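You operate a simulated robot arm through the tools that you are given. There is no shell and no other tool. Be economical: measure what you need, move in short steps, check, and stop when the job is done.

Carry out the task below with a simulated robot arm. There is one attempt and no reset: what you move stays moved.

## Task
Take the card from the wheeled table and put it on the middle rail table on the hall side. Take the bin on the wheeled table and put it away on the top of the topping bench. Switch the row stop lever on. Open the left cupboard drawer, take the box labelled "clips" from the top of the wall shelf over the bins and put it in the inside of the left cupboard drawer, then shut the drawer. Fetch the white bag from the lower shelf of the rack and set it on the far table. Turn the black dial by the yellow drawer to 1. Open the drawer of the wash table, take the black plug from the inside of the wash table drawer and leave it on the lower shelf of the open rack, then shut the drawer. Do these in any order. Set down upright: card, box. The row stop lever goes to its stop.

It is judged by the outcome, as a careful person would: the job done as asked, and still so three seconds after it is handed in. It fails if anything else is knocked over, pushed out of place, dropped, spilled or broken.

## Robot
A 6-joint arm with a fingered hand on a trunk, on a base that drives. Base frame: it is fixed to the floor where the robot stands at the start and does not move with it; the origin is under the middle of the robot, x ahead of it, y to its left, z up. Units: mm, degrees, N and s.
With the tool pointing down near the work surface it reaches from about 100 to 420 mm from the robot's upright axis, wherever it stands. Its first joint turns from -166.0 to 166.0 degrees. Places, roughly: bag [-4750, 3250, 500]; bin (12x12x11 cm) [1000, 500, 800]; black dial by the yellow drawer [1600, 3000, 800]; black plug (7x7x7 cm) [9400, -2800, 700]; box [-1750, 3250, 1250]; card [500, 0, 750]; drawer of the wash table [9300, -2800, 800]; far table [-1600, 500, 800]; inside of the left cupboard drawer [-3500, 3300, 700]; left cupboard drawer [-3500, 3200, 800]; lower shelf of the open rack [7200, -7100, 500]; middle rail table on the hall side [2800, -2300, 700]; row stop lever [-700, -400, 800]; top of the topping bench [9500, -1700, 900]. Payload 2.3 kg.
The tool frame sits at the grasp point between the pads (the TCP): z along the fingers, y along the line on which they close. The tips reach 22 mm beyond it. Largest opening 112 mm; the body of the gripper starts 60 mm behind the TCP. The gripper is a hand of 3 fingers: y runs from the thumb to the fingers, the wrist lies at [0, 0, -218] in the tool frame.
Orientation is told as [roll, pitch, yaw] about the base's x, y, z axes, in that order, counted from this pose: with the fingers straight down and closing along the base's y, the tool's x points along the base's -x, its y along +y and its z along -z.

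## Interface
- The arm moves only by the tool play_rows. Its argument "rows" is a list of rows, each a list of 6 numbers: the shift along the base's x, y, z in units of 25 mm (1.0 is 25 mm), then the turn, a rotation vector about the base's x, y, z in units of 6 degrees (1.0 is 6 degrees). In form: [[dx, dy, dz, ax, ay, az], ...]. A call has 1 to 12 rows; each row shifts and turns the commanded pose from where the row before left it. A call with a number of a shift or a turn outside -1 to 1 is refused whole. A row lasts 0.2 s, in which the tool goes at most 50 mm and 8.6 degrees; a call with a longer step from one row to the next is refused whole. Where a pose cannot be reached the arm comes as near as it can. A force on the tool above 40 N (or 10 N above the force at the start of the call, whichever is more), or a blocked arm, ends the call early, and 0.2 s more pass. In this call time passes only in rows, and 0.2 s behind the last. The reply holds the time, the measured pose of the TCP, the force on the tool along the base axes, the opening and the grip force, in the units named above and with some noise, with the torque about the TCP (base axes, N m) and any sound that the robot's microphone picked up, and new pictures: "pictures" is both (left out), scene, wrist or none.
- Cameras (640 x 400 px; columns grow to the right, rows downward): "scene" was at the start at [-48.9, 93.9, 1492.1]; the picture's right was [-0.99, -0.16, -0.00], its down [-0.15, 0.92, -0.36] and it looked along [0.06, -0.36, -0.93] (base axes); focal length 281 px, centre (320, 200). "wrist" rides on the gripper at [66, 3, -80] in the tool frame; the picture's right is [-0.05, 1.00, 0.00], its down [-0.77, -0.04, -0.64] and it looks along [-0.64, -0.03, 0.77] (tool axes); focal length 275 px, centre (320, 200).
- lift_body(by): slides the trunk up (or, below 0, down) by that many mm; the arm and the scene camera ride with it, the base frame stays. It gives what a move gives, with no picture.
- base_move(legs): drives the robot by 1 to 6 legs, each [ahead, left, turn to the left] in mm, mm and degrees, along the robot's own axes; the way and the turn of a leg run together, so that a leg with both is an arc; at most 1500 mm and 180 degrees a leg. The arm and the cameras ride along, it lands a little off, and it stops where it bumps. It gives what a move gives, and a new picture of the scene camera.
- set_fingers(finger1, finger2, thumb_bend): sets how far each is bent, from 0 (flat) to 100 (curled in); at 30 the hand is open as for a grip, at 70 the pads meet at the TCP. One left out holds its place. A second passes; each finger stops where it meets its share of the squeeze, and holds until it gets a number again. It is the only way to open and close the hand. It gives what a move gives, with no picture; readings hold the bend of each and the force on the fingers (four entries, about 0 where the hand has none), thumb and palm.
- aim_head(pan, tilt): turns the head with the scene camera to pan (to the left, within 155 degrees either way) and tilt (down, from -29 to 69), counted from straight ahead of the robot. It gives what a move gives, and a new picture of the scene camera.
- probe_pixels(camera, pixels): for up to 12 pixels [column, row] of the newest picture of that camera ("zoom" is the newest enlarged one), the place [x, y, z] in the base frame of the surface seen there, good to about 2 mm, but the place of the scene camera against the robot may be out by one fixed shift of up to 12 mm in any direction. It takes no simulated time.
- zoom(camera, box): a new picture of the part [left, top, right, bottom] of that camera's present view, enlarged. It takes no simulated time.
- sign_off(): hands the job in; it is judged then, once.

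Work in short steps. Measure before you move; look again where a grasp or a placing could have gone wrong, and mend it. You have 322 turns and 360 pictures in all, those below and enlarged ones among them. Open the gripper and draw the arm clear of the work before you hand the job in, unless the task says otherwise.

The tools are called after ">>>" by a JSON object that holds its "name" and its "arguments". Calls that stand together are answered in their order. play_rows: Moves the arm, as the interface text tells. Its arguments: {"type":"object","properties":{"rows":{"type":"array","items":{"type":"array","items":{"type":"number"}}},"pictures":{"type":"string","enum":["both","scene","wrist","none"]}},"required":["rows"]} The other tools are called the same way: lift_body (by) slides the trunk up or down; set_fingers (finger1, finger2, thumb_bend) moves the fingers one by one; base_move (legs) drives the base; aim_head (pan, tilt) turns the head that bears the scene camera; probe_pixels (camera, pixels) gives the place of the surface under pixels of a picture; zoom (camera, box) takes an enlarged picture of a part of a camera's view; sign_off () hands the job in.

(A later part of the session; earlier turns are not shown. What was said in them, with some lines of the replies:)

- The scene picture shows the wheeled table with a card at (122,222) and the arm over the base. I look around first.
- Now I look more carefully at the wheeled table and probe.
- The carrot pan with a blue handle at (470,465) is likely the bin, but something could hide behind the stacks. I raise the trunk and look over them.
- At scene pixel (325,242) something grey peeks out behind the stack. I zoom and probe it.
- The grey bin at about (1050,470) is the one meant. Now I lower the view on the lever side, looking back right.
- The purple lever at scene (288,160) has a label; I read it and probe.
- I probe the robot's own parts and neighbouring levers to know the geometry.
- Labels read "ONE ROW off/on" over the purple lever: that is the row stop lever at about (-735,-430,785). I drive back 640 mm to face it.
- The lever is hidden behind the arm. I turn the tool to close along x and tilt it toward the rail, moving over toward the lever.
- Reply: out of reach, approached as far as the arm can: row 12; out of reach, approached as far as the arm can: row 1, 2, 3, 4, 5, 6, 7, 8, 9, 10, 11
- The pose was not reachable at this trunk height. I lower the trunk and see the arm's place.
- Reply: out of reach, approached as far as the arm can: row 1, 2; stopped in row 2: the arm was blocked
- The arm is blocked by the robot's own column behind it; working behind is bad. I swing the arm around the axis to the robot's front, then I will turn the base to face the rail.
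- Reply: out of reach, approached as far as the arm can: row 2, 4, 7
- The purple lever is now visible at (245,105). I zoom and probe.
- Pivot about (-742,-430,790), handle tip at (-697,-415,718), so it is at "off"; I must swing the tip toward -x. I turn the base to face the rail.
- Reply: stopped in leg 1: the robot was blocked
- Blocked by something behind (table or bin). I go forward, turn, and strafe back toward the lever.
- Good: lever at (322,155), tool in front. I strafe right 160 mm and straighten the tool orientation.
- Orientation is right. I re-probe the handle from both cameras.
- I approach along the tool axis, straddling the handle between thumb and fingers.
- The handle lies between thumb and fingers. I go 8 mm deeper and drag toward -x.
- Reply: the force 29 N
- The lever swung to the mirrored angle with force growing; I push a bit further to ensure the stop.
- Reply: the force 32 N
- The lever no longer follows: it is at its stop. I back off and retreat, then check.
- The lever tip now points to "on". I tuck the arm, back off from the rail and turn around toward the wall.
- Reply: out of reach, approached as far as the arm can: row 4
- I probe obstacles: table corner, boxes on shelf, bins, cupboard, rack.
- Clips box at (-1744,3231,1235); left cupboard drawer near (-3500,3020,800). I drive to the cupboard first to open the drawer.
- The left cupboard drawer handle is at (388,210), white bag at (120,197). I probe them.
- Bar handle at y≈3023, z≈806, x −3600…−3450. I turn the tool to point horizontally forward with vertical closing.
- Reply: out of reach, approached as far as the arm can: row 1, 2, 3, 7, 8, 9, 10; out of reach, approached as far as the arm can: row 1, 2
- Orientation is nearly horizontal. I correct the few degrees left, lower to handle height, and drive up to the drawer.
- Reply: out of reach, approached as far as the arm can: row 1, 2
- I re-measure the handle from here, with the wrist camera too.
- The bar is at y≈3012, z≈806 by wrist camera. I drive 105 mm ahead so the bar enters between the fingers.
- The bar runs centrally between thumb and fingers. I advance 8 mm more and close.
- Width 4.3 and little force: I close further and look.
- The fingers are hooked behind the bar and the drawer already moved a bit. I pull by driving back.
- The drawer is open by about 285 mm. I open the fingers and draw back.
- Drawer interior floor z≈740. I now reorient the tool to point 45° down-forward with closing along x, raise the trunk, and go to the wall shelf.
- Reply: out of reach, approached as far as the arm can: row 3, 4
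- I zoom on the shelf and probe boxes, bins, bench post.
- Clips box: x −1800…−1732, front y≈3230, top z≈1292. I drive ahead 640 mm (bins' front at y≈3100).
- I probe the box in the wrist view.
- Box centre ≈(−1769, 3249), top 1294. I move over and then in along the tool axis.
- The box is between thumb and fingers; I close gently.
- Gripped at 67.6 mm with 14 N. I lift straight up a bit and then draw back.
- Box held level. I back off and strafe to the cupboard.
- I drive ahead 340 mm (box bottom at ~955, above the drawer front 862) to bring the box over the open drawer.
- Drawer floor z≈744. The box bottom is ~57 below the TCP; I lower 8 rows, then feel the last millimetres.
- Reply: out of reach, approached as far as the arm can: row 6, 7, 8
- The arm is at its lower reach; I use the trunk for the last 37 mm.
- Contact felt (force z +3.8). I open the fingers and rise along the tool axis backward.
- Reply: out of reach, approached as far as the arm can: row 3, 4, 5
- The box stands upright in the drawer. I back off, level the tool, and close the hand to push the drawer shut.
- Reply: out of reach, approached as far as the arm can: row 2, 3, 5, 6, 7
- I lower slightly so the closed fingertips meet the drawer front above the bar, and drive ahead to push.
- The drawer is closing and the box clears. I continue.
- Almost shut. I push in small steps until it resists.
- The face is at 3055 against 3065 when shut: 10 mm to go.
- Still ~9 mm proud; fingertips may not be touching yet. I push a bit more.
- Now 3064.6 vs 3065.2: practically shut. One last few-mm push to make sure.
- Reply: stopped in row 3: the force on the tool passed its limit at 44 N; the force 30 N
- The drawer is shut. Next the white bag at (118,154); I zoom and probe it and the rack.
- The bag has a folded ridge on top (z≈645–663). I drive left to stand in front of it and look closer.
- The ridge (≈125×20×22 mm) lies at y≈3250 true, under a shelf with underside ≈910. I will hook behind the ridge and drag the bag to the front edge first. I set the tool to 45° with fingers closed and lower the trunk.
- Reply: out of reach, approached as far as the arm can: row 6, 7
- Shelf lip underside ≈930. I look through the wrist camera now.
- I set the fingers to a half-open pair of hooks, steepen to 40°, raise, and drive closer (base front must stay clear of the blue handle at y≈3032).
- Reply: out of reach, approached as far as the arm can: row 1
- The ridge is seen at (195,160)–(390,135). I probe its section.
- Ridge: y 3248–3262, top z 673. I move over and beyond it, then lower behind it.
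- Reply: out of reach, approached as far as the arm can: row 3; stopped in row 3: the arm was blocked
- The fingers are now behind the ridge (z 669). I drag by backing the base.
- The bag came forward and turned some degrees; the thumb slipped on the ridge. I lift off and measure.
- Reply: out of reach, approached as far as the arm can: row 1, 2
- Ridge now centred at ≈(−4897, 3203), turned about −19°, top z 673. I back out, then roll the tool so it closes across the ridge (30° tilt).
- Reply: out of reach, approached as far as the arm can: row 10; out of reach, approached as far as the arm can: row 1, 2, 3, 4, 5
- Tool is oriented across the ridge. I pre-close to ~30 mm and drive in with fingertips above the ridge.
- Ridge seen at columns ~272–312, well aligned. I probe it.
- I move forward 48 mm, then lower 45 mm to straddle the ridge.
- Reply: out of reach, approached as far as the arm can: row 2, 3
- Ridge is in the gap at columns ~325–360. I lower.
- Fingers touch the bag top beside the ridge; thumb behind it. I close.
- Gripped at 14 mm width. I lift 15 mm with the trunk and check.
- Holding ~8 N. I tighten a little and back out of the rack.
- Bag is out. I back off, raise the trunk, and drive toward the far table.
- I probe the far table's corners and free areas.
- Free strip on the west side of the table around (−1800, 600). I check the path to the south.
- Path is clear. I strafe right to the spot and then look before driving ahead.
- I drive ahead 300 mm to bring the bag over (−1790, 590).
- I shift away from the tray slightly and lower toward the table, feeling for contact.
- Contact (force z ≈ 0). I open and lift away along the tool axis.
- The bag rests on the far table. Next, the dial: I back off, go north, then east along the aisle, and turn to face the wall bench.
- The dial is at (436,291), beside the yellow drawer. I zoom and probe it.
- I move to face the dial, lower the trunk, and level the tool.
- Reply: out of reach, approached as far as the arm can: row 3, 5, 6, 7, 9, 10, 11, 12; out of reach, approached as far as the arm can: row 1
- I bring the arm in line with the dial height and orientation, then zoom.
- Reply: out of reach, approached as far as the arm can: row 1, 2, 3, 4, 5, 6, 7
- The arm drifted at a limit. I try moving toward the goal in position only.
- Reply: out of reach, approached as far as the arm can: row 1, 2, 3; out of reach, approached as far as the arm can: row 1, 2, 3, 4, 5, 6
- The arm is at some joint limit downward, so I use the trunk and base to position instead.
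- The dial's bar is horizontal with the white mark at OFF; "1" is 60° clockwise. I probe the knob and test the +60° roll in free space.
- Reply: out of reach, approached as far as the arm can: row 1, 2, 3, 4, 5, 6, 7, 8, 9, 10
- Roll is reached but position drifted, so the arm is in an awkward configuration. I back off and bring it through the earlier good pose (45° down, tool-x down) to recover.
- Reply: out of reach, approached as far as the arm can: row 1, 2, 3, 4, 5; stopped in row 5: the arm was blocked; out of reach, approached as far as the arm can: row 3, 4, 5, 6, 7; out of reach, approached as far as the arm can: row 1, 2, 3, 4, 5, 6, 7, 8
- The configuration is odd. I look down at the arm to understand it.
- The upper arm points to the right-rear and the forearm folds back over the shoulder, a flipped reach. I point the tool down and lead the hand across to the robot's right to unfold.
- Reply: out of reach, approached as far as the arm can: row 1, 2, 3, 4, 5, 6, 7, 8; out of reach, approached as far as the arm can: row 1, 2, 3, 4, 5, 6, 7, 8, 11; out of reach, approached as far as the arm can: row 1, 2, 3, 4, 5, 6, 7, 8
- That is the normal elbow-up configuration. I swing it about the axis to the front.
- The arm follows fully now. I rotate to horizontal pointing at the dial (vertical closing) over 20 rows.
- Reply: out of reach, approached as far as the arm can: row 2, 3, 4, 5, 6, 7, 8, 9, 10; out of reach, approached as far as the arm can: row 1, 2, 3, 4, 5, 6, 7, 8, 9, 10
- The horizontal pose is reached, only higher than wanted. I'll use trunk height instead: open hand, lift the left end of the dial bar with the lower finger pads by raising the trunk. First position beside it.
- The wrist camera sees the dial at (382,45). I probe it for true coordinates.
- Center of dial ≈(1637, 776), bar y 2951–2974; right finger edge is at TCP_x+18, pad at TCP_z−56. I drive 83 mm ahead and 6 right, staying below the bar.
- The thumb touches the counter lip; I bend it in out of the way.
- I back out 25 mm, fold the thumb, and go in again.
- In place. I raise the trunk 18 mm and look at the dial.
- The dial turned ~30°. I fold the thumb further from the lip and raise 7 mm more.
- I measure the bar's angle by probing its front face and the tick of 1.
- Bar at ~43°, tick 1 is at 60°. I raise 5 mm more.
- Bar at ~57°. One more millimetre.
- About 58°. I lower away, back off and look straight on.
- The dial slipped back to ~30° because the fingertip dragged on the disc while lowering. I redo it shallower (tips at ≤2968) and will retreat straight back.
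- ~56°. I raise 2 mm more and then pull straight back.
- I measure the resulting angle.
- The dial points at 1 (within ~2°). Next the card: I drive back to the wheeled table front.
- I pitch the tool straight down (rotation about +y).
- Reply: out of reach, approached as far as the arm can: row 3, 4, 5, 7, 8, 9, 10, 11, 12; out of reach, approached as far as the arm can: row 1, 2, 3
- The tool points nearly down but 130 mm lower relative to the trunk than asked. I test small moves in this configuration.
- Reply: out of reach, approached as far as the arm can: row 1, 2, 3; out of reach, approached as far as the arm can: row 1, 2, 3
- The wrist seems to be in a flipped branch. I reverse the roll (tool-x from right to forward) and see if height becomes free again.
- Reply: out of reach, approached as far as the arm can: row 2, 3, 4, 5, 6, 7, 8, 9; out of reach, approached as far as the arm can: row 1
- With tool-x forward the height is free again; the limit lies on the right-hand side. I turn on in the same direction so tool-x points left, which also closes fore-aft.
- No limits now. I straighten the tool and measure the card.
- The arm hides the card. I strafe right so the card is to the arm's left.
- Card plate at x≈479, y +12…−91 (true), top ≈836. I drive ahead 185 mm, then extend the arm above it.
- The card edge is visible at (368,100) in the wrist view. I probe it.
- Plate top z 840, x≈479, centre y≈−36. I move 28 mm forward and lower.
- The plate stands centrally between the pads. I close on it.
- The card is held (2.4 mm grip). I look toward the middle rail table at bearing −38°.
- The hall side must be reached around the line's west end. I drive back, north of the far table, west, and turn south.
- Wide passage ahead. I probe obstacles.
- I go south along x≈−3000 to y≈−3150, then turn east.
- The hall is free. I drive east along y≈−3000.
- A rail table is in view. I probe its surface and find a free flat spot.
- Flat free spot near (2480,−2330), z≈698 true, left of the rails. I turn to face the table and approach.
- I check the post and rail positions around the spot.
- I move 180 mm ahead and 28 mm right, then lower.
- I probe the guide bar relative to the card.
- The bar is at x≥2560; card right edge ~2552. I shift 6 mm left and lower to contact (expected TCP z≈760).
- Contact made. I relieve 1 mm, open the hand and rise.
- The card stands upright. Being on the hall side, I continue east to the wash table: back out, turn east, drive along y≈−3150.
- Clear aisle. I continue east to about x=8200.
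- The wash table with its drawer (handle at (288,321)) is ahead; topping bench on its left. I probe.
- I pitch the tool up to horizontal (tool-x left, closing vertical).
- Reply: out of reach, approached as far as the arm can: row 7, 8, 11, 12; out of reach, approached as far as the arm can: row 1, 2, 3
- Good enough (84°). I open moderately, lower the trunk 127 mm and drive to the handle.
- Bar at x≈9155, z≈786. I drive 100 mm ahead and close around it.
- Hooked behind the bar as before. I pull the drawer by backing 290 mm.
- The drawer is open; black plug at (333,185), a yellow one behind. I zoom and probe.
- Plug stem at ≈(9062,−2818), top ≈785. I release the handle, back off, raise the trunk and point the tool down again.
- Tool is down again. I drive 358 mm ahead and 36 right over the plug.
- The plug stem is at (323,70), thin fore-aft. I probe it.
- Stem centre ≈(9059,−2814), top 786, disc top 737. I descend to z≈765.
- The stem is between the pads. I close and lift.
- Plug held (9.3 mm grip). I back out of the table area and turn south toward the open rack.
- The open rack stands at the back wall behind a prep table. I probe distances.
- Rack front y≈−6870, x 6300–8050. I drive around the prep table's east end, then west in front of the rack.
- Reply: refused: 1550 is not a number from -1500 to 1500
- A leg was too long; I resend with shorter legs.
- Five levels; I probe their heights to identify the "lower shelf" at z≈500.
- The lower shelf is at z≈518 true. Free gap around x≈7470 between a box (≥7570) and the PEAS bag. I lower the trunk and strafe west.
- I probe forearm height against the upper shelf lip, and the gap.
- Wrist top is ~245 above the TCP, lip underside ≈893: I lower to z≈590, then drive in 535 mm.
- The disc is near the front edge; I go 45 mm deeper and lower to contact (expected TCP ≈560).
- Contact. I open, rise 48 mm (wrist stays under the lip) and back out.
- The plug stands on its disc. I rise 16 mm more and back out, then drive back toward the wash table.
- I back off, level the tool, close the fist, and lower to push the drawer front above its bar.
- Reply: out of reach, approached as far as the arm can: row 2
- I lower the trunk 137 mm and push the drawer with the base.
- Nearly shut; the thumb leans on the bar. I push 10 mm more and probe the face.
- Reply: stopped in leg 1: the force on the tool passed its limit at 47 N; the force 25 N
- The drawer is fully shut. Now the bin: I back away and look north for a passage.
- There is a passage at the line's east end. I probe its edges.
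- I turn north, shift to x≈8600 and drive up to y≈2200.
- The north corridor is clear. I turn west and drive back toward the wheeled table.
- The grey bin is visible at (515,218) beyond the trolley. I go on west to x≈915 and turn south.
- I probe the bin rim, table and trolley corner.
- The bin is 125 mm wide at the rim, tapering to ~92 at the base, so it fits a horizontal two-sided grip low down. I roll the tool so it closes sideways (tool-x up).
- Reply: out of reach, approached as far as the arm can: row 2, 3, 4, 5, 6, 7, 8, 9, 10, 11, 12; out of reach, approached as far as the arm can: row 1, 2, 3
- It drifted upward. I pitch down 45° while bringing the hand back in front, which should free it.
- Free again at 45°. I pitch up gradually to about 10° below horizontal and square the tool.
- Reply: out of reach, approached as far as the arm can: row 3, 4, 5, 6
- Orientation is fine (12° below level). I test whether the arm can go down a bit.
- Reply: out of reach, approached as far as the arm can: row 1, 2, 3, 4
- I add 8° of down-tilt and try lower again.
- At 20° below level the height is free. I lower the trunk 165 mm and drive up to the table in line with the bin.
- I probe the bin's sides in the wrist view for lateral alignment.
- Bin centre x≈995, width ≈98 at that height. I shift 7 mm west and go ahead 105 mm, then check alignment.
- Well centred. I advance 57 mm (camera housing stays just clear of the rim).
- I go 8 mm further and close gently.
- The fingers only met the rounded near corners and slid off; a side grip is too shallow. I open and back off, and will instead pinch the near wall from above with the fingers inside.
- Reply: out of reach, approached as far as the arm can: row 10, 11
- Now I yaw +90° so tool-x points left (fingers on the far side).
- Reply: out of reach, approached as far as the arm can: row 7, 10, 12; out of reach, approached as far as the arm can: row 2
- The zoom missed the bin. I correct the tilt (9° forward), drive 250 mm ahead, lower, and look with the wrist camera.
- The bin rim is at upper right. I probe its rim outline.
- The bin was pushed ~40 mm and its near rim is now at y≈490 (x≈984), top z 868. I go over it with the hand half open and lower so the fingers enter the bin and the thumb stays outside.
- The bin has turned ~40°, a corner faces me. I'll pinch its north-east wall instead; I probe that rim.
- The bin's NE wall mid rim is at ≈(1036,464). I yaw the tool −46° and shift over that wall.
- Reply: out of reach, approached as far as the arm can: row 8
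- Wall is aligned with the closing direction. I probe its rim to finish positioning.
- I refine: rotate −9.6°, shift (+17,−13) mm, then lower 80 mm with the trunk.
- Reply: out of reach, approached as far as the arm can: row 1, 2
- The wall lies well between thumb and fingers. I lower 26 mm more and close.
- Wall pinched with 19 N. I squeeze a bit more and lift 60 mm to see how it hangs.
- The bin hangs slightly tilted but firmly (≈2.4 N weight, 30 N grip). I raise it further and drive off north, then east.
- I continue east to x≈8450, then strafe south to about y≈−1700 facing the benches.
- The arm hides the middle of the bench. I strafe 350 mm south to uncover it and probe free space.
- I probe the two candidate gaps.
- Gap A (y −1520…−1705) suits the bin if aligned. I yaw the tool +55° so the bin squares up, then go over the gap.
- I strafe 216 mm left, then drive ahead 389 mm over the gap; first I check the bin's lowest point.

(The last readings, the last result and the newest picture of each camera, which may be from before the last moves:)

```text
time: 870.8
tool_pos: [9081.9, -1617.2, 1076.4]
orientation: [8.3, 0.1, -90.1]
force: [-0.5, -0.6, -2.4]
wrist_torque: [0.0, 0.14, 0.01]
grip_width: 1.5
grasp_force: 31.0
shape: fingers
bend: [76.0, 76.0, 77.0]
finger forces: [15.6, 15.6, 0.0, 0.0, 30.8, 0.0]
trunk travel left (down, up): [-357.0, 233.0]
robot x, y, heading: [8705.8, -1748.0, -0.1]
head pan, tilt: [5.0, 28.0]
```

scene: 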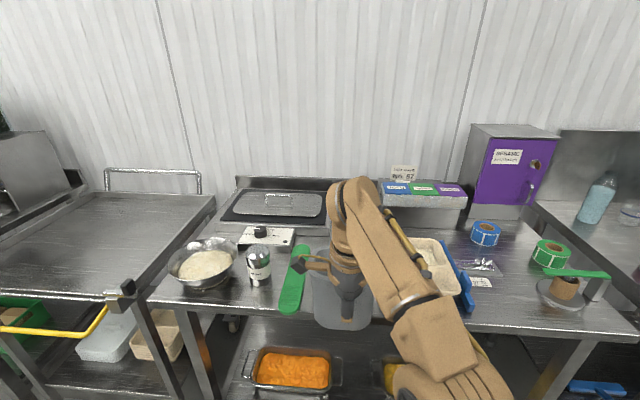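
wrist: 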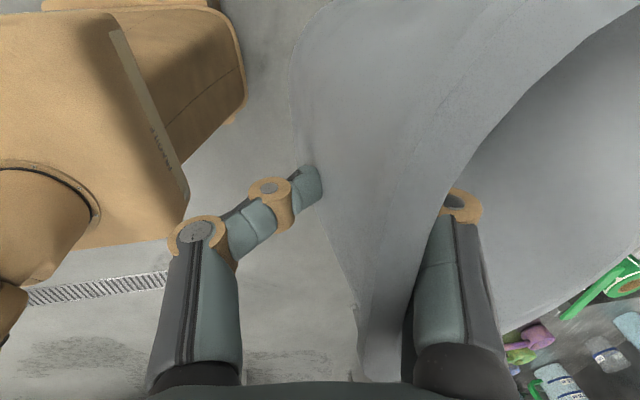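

I go ahead 185 mm more and lower 60 mm, then check around.

>>> {"name": "base_move", "arguments": {"legs": [[183, 0, 0]]}}

>>> {"name": "lift_body", "arguments": {"by": -60}}

>>> {"name": "aim_head", "arguments": {"pan": 8, "tilt": 45}}

```text
time: 872.4
tool_pos: [9264.6, -1618.2, 1075.2]
orientation: [8.4, 0.1, -90.0]
force: [0.2, 0.8, -1.4]
wrist_torque: [0.01, 0.11, 0.02]
grip_width: 1.3
grasp_force: 31.5
shape: fingers
bend: [76.0, 76.0, 77.0]
finger forces: [15.5, 15.7, 0.1, 0.0, 30.7, 0.0]
trunk travel left (down, up): [-357.0, 233.0]
robot x, y, heading: [8892.3, -1750.2, -0.0]
head pan, tilt: [5.0, 28.0]
```

scene: 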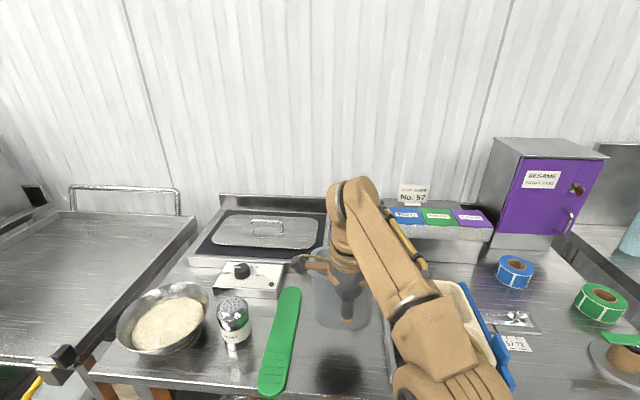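

```text
time: 873.4
tool_pos: [9263.5, -1616.1, 1016.4]
orientation: [8.4, 0.0, -90.0]
force: [-0.4, -0.7, -1.7]
wrist_torque: [0.0, 0.07, -0.01]
grip_width: 1.1
grasp_force: 31.0
shape: fingers
bend: [76.0, 76.0, 77.0]
finger forces: [15.5, 15.7, 0.0, 0.1, 30.8, 0.1]
trunk travel left (down, up): [-297.0, 293.0]
robot x, y, heading: [8892.5, -1751.8, -0.1]
head pan, tilt: [5.0, 28.0]
```

```text
time: 874.2
tool_pos: [9263.8, -1616.8, 1016.7]
orientation: [8.4, 0.1, -90.1]
force: [0.1, -0.6, -1.5]
wrist_torque: [0.0, 0.11, 0.01]
grip_width: 1.1
grasp_force: 31.2
shape: fingers
bend: [76.0, 76.0, 77.0]
finger forces: [15.4, 15.7, 0.0, 0.0, 30.8, 0.1]
trunk travel left (down, up): [-297.0, 293.0]
robot x, y, heading: [8892.0, -1750.6, 0.0]
head pan, tilt: [8.0, 45.0]
```

scene: 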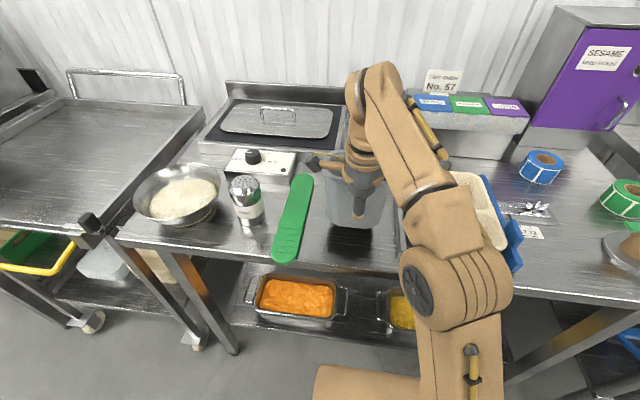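

The bin is over the gap. I shift back 25 mm from the jar and lower in steps.

>>> {"name": "base_move", "arguments": {"legs": [[-25, 0, 0]]}}

>>> {"name": "lift_body", "arguments": {"by": -20}}

>>> {"name": "lift_body", "arguments": {"by": -15}}

>>> {"name": "play_rows", "arguments": {"rows": [[0, 0, 0, 0, 0, 0]], "pictures": "wrist"}}

```text
time: 875.0
tool_pos: [9237.8, -1617.2, 1016.4]
orientation: [8.4, 0.0, -90.0]
force: [-0.7, 0.2, -1.1]
wrist_torque: [-0.01, 0.13, -0.01]
grip_width: 1.1
grasp_force: 31.1
shape: fingers
bend: [76.0, 76.0, 77.0]
finger forces: [15.5, 15.7, 0.0, 0.1, 30.8, 0.0]
trunk travel left (down, up): [-297.0, 293.0]
robot x, y, heading: [8868.0, -1749.7, -0.4]
head pan, tilt: [8.0, 45.0]
```

scene: 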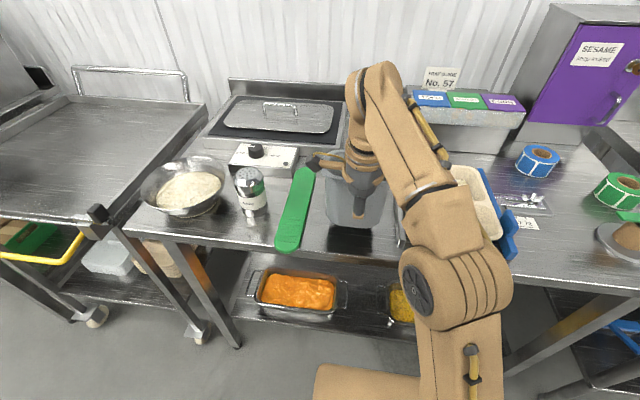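

```text
time: 875.6
tool_pos: [9238.6, -1616.9, 996.3]
orientation: [8.4, 0.0, -90.0]
force: [0.5, -0.1, -1.0]
wrist_torque: [0.0, 0.14, 0.0]
grip_width: 1.3
grasp_force: 31.2
shape: fingers
bend: [76.0, 76.0, 77.0]
finger forces: [15.5, 15.7, 0.1, 0.1, 30.8, 0.1]
trunk travel left (down, up): [-277.0, 313.0]
robot x, y, heading: [8864.2, -1746.9, -0.2]
head pan, tilt: [8.0, 45.0]
```

```text
time: 876.3
tool_pos: [9239.3, -1617.0, 981.9]
orientation: [8.4, 0.0, -90.0]
force: [0.2, 0.2, -1.4]
wrist_torque: [0.03, 0.06, -0.01]
grip_width: 1.1
grasp_force: 30.2
shape: fingers
bend: [76.0, 76.0, 77.0]
finger forces: [15.2, 15.6, 0.0, 0.0, 30.4, 0.0]
trunk travel left (down, up): [-262.0, 328.0]
robot x, y, heading: [8866.1, -1748.5, -0.2]
head pan, tilt: [8.0, 45.0]
```

```text
time: 876.7
tool_pos: [9239.5, -1617.0, 980.8]
orientation: [8.4, 0.0, -90.0]
force: [0.4, 0.0, -0.2]
wrist_torque: [0.04, 0.03, -0.02]
grip_width: 1.4
grasp_force: 30.8
shape: fingers
bend: [76.0, 76.0, 77.0]
finger forces: [15.2, 15.6, 0.0, 0.0, 30.5, 0.0]
trunk travel left (down, up): [-262.0, 328.0]
robot x, y, heading: [8867.3, -1753.8, -0.2]
head pan, tilt: [8.0, 45.0]
```

wrist: 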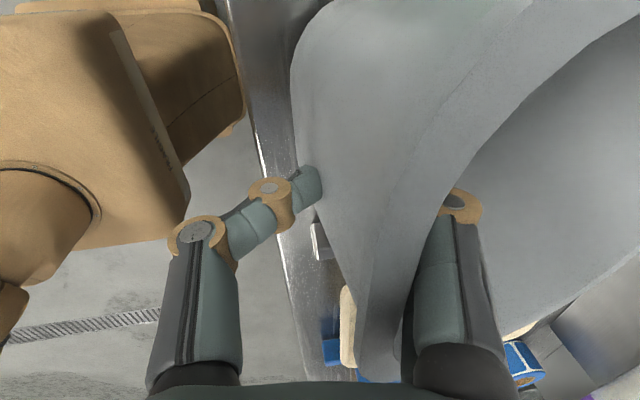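

Contact seems to begin. I look closely at the bin's underside in the scene view.

>>> {"name": "zoom", "arguments": {"camera": "scene", "box": [250, 120, 450, 270]}}

```text
2.67 times, centred on (350, 195) of scene
```

zoom: 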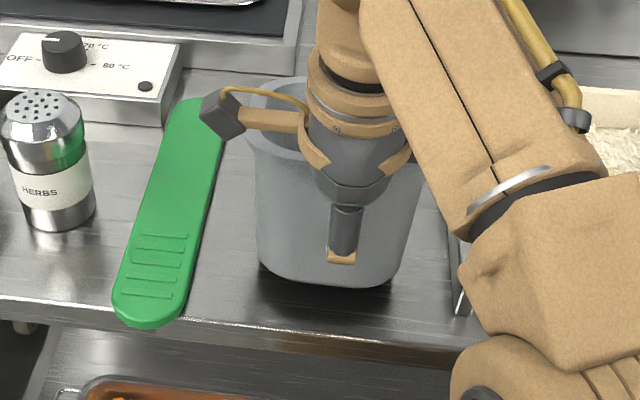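

Clear of neighbours. I continue lowering gently until it sits flat.

>>> {"name": "lift_body", "arguments": {"by": -8}}

>>> {"name": "lift_body", "arguments": {"by": -7}}

>>> {"name": "lift_body", "arguments": {"by": -5}}

```text
time: 877.2
tool_pos: [9238.7, -1615.8, 973.4]
orientation: [8.4, -0.1, -89.9]
force: [0.2, 0.1, -1.3]
wrist_torque: [0.02, -0.03, 0.0]
grip_width: 1.0
grasp_force: 30.0
shape: fingers
bend: [76.0, 76.0, 77.0]
finger forces: [14.7, 15.1, 0.0, 0.0, 29.5, 0.0]
trunk travel left (down, up): [-254.0, 336.0]
robot x, y, heading: [8865.5, -1748.6, -0.1]
head pan, tilt: [8.0, 45.0]
```

```text
time: 877.8
tool_pos: [9238.9, -1617.0, 966.3]
orientation: [8.3, 0.1, -90.0]
force: [0.3, -0.2, -0.5]
wrist_torque: [0.0, -0.06, -0.01]
grip_width: 1.0
grasp_force: 30.4
shape: fingers
bend: [76.0, 77.0, 77.0]
finger forces: [15.1, 15.4, 0.0, 0.0, 30.0, 0.0]
trunk travel left (down, up): [-247.0, 343.0]
robot x, y, heading: [8863.2, -1744.6, -0.1]
head pan, tilt: [8.0, 45.0]
```

```text
time: 878.3
tool_pos: [9239.9, -1616.8, 961.3]
orientation: [8.5, 0.0, -89.9]
force: [-0.1, -0.8, 0.1]
wrist_torque: [0.0, -0.04, -0.01]
grip_width: 0.9
grasp_force: 31.0
shape: fingers
bend: [76.0, 77.0, 77.0]
finger forces: [15.2, 15.6, 0.0, 0.0, 30.8, 0.0]
trunk travel left (down, up): [-242.0, 348.0]
robot x, y, heading: [8862.9, -1748.4, -0.2]
head pan, tilt: [8.0, 45.0]
```

>>> {"name": "lift_body", "arguments": {"by": -3}}

>>> {"name": "zoom", "arguments": {"camera": "scene", "box": [250, 120, 450, 270]}}

```text
time: 878.9
tool_pos: [9238.0, -1617.7, 958.3]
orientation: [8.6, 0.0, -89.9]
force: [2.4, 1.0, 11.8]
wrist_torque: [0.02, -0.11, 0.06]
grip_width: 0.8
grasp_force: 33.3
shape: fingers
bend: [77.0, 77.0, 77.0]
finger forces: [17.1, 17.4, 0.1, 0.1, 32.1, 0.0]
trunk travel left (down, up): [-239.0, 351.0]
robot x, y, heading: [8861.4, -1747.9, -0.5]
head pan, tilt: [8.0, 45.0]
```

```text
2.67 times, centred on (350, 195) of scene
```

zoom: 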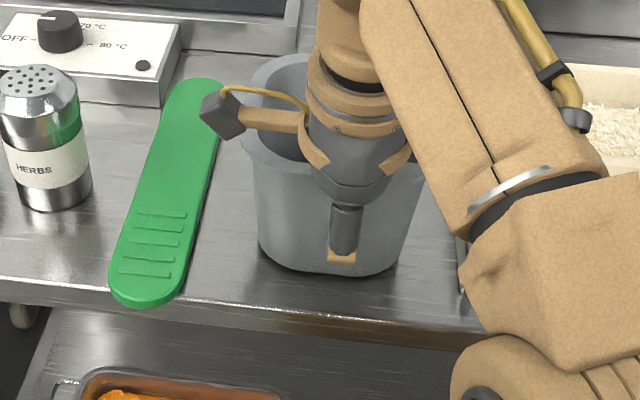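

The bin now stands flat (11.8 N up). I relieve 2 mm, open and rise out of it.

>>> {"name": "lift_body", "arguments": {"by": 2}}

>>> {"name": "set_fingers", "arguments": {"finger1": 55, "finger2": 55, "thumb_bend": 55}}

>>> {"name": "lift_body", "arguments": {"by": 110}}

>>> {"name": "play_rows", "arguments": {"rows": [[0, 0, 0, 0, 0, 0]], "pictures": "wrist"}}

```text
time: 879.4
tool_pos: [9239.1, -1616.3, 959.4]
orientation: [8.4, 0.1, -90.0]
force: [-0.7, 0.3, 1.4]
wrist_torque: [0.01, -0.05, -0.01]
grip_width: 0.8
grasp_force: 31.8
shape: fingers
bend: [77.0, 77.0, 77.0]
finger forces: [15.5, 15.7, 0.0, 0.1, 31.6, 0.0]
trunk travel left (down, up): [-241.0, 349.0]
robot x, y, heading: [8869.2, -1750.8, -0.2]
head pan, tilt: [8.0, 45.0]
```

```text
time: 880.4
tool_pos: [9239.4, -1615.6, 960.8]
orientation: [8.4, -0.1, -90.0]
force: [0.6, -0.2, 0.4]
wrist_torque: [-0.02, 0.02, 0.0]
grip_width: 40.5
grasp_force: 0.0
shape: fingers
bend: [55.0, 55.0, 55.0]
finger forces: [0.0, 0.0, 0.1, 0.1, 0.0, 0.1]
trunk travel left (down, up): [-241.0, 349.0]
robot x, y, heading: [8865.9, -1748.5, -0.2]
head pan, tilt: [8.0, 45.0]
```

```text
time: 881.8
tool_pos: [9238.6, -1616.6, 1070.4]
orientation: [8.4, 0.0, -90.0]
force: [-0.3, -0.3, -0.1]
wrist_torque: [0.02, 0.01, -0.01]
grip_width: 40.2
grasp_force: 0.1
shape: fingers
bend: [55.0, 55.0, 55.0]
finger forces: [0.0, 0.0, 0.1, 0.1, 0.0, 0.1]
trunk travel left (down, up): [-351.0, 239.0]
robot x, y, heading: [8864.2, -1746.9, -0.2]
head pan, tilt: [8.0, 45.0]
```

```text
time: 882.2
tool_pos: [9238.9, -1617.4, 1070.6]
orientation: [8.4, 0.0, -90.0]
force: [0.3, -1.0, -0.1]
wrist_torque: [-0.03, 0.01, 0.01]
grip_width: 40.3
grasp_force: 0.0
shape: fingers
bend: [55.0, 55.0, 55.0]
finger forces: [0.1, 0.0, 0.1, 0.0, 0.0, 0.0]
trunk travel left (down, up): [-351.0, 239.0]
robot x, y, heading: [8865.7, -1751.0, 0.0]
head pan, tilt: [8.0, 45.0]
```

wrist: 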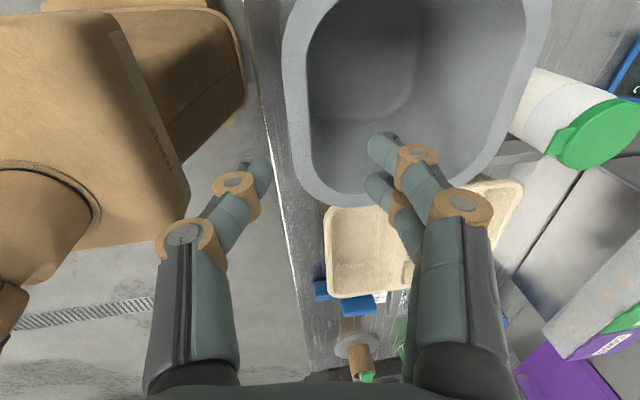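

The bin stands upright on the topping bench with neighbours undisturbed. I open the hand and back clear.

>>> {"name": "base_move", "arguments": {"legs": [[-450, 0, 0]]}}

>>> {"name": "set_fingers", "arguments": {"finger1": 30, "finger2": 30, "thumb_bend": 30}}

```text
time: 884.9
tool_pos: [8782.2, -1616.0, 1070.7]
orientation: [8.6, 0.0, -89.9]
force: [-0.4, 0.3, -0.4]
wrist_torque: [-0.01, -0.02, 0.03]
grip_width: 40.3
grasp_force: 0.1
shape: fingers
bend: [55.0, 55.0, 55.0]
finger forces: [0.0, 0.1, 0.0, 0.0, 0.0, 0.0]
trunk travel left (down, up): [-351.0, 239.0]
robot x, y, heading: [8409.7, -1751.5, -0.0]
head pan, tilt: [8.0, 45.0]
```

scene: 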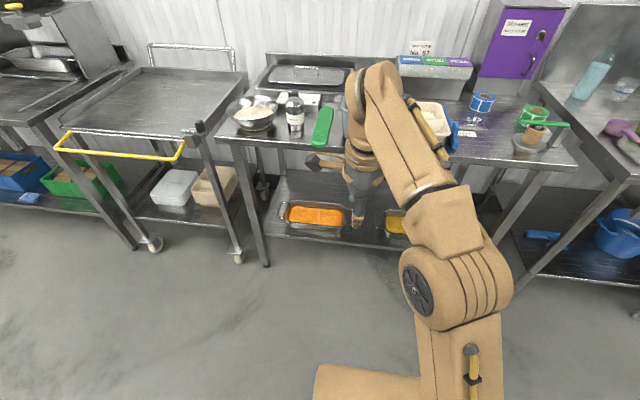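

```text
time: 885.9
tool_pos: [8782.3, -1615.5, 1069.3]
orientation: [8.3, 0.0, -89.9]
force: [0.8, -0.2, -0.1]
wrist_torque: [-0.02, 0.01, -0.02]
grip_width: 110.9
grasp_force: 0.1
shape: fingers
bend: [30.0, 30.0, 30.0]
finger forces: [0.1, 0.0, 0.1, 0.0, 0.0, 0.1]
trunk travel left (down, up): [-351.0, 239.0]
robot x, y, heading: [8412.5, -1748.4, 0.1]
head pan, tilt: [8.0, 45.0]
```

All jobs are done, the hand is open and the arm is clear, so I hand the job in.

>>> {"name": "sign_off", "arguments": {}}

```text
The job is handed in.
```

I finished all seven jobs and handed the work in, with the gripper open and the arm clear of the work.

- **Card:** it stands upright on the middle rail table on the hall side, left of the guide bar.
- **Bin:** the grey bin stands flat on the topping bench, between the green spatula and the tray. My first grip slid off and turned it about 40° on the wheeled table before I picked it up by one wall. The tray stacks beside it looked undisturbed.
- **Row stop lever:** I took this to be the purple lever labelled "ONE ROW off/on". It is on, pushed until it stopped moving.
- **Clips box:** it stands upright in the left cupboard drawer, and the drawer is shut.
- **White bag:** the bag labelled "BEANS" lies on the far table.
- **Black dial:** it points at 1, within about 2–3° when I measured it. I did not look at it again after leaving that bench.
- **Black plug:** it stands on the lower shelf of the open rack, and the wash table drawer is shut.

Early on, backing away from the lever, the base bumped something behind it and stopped at once. I saw nothing knocked over.
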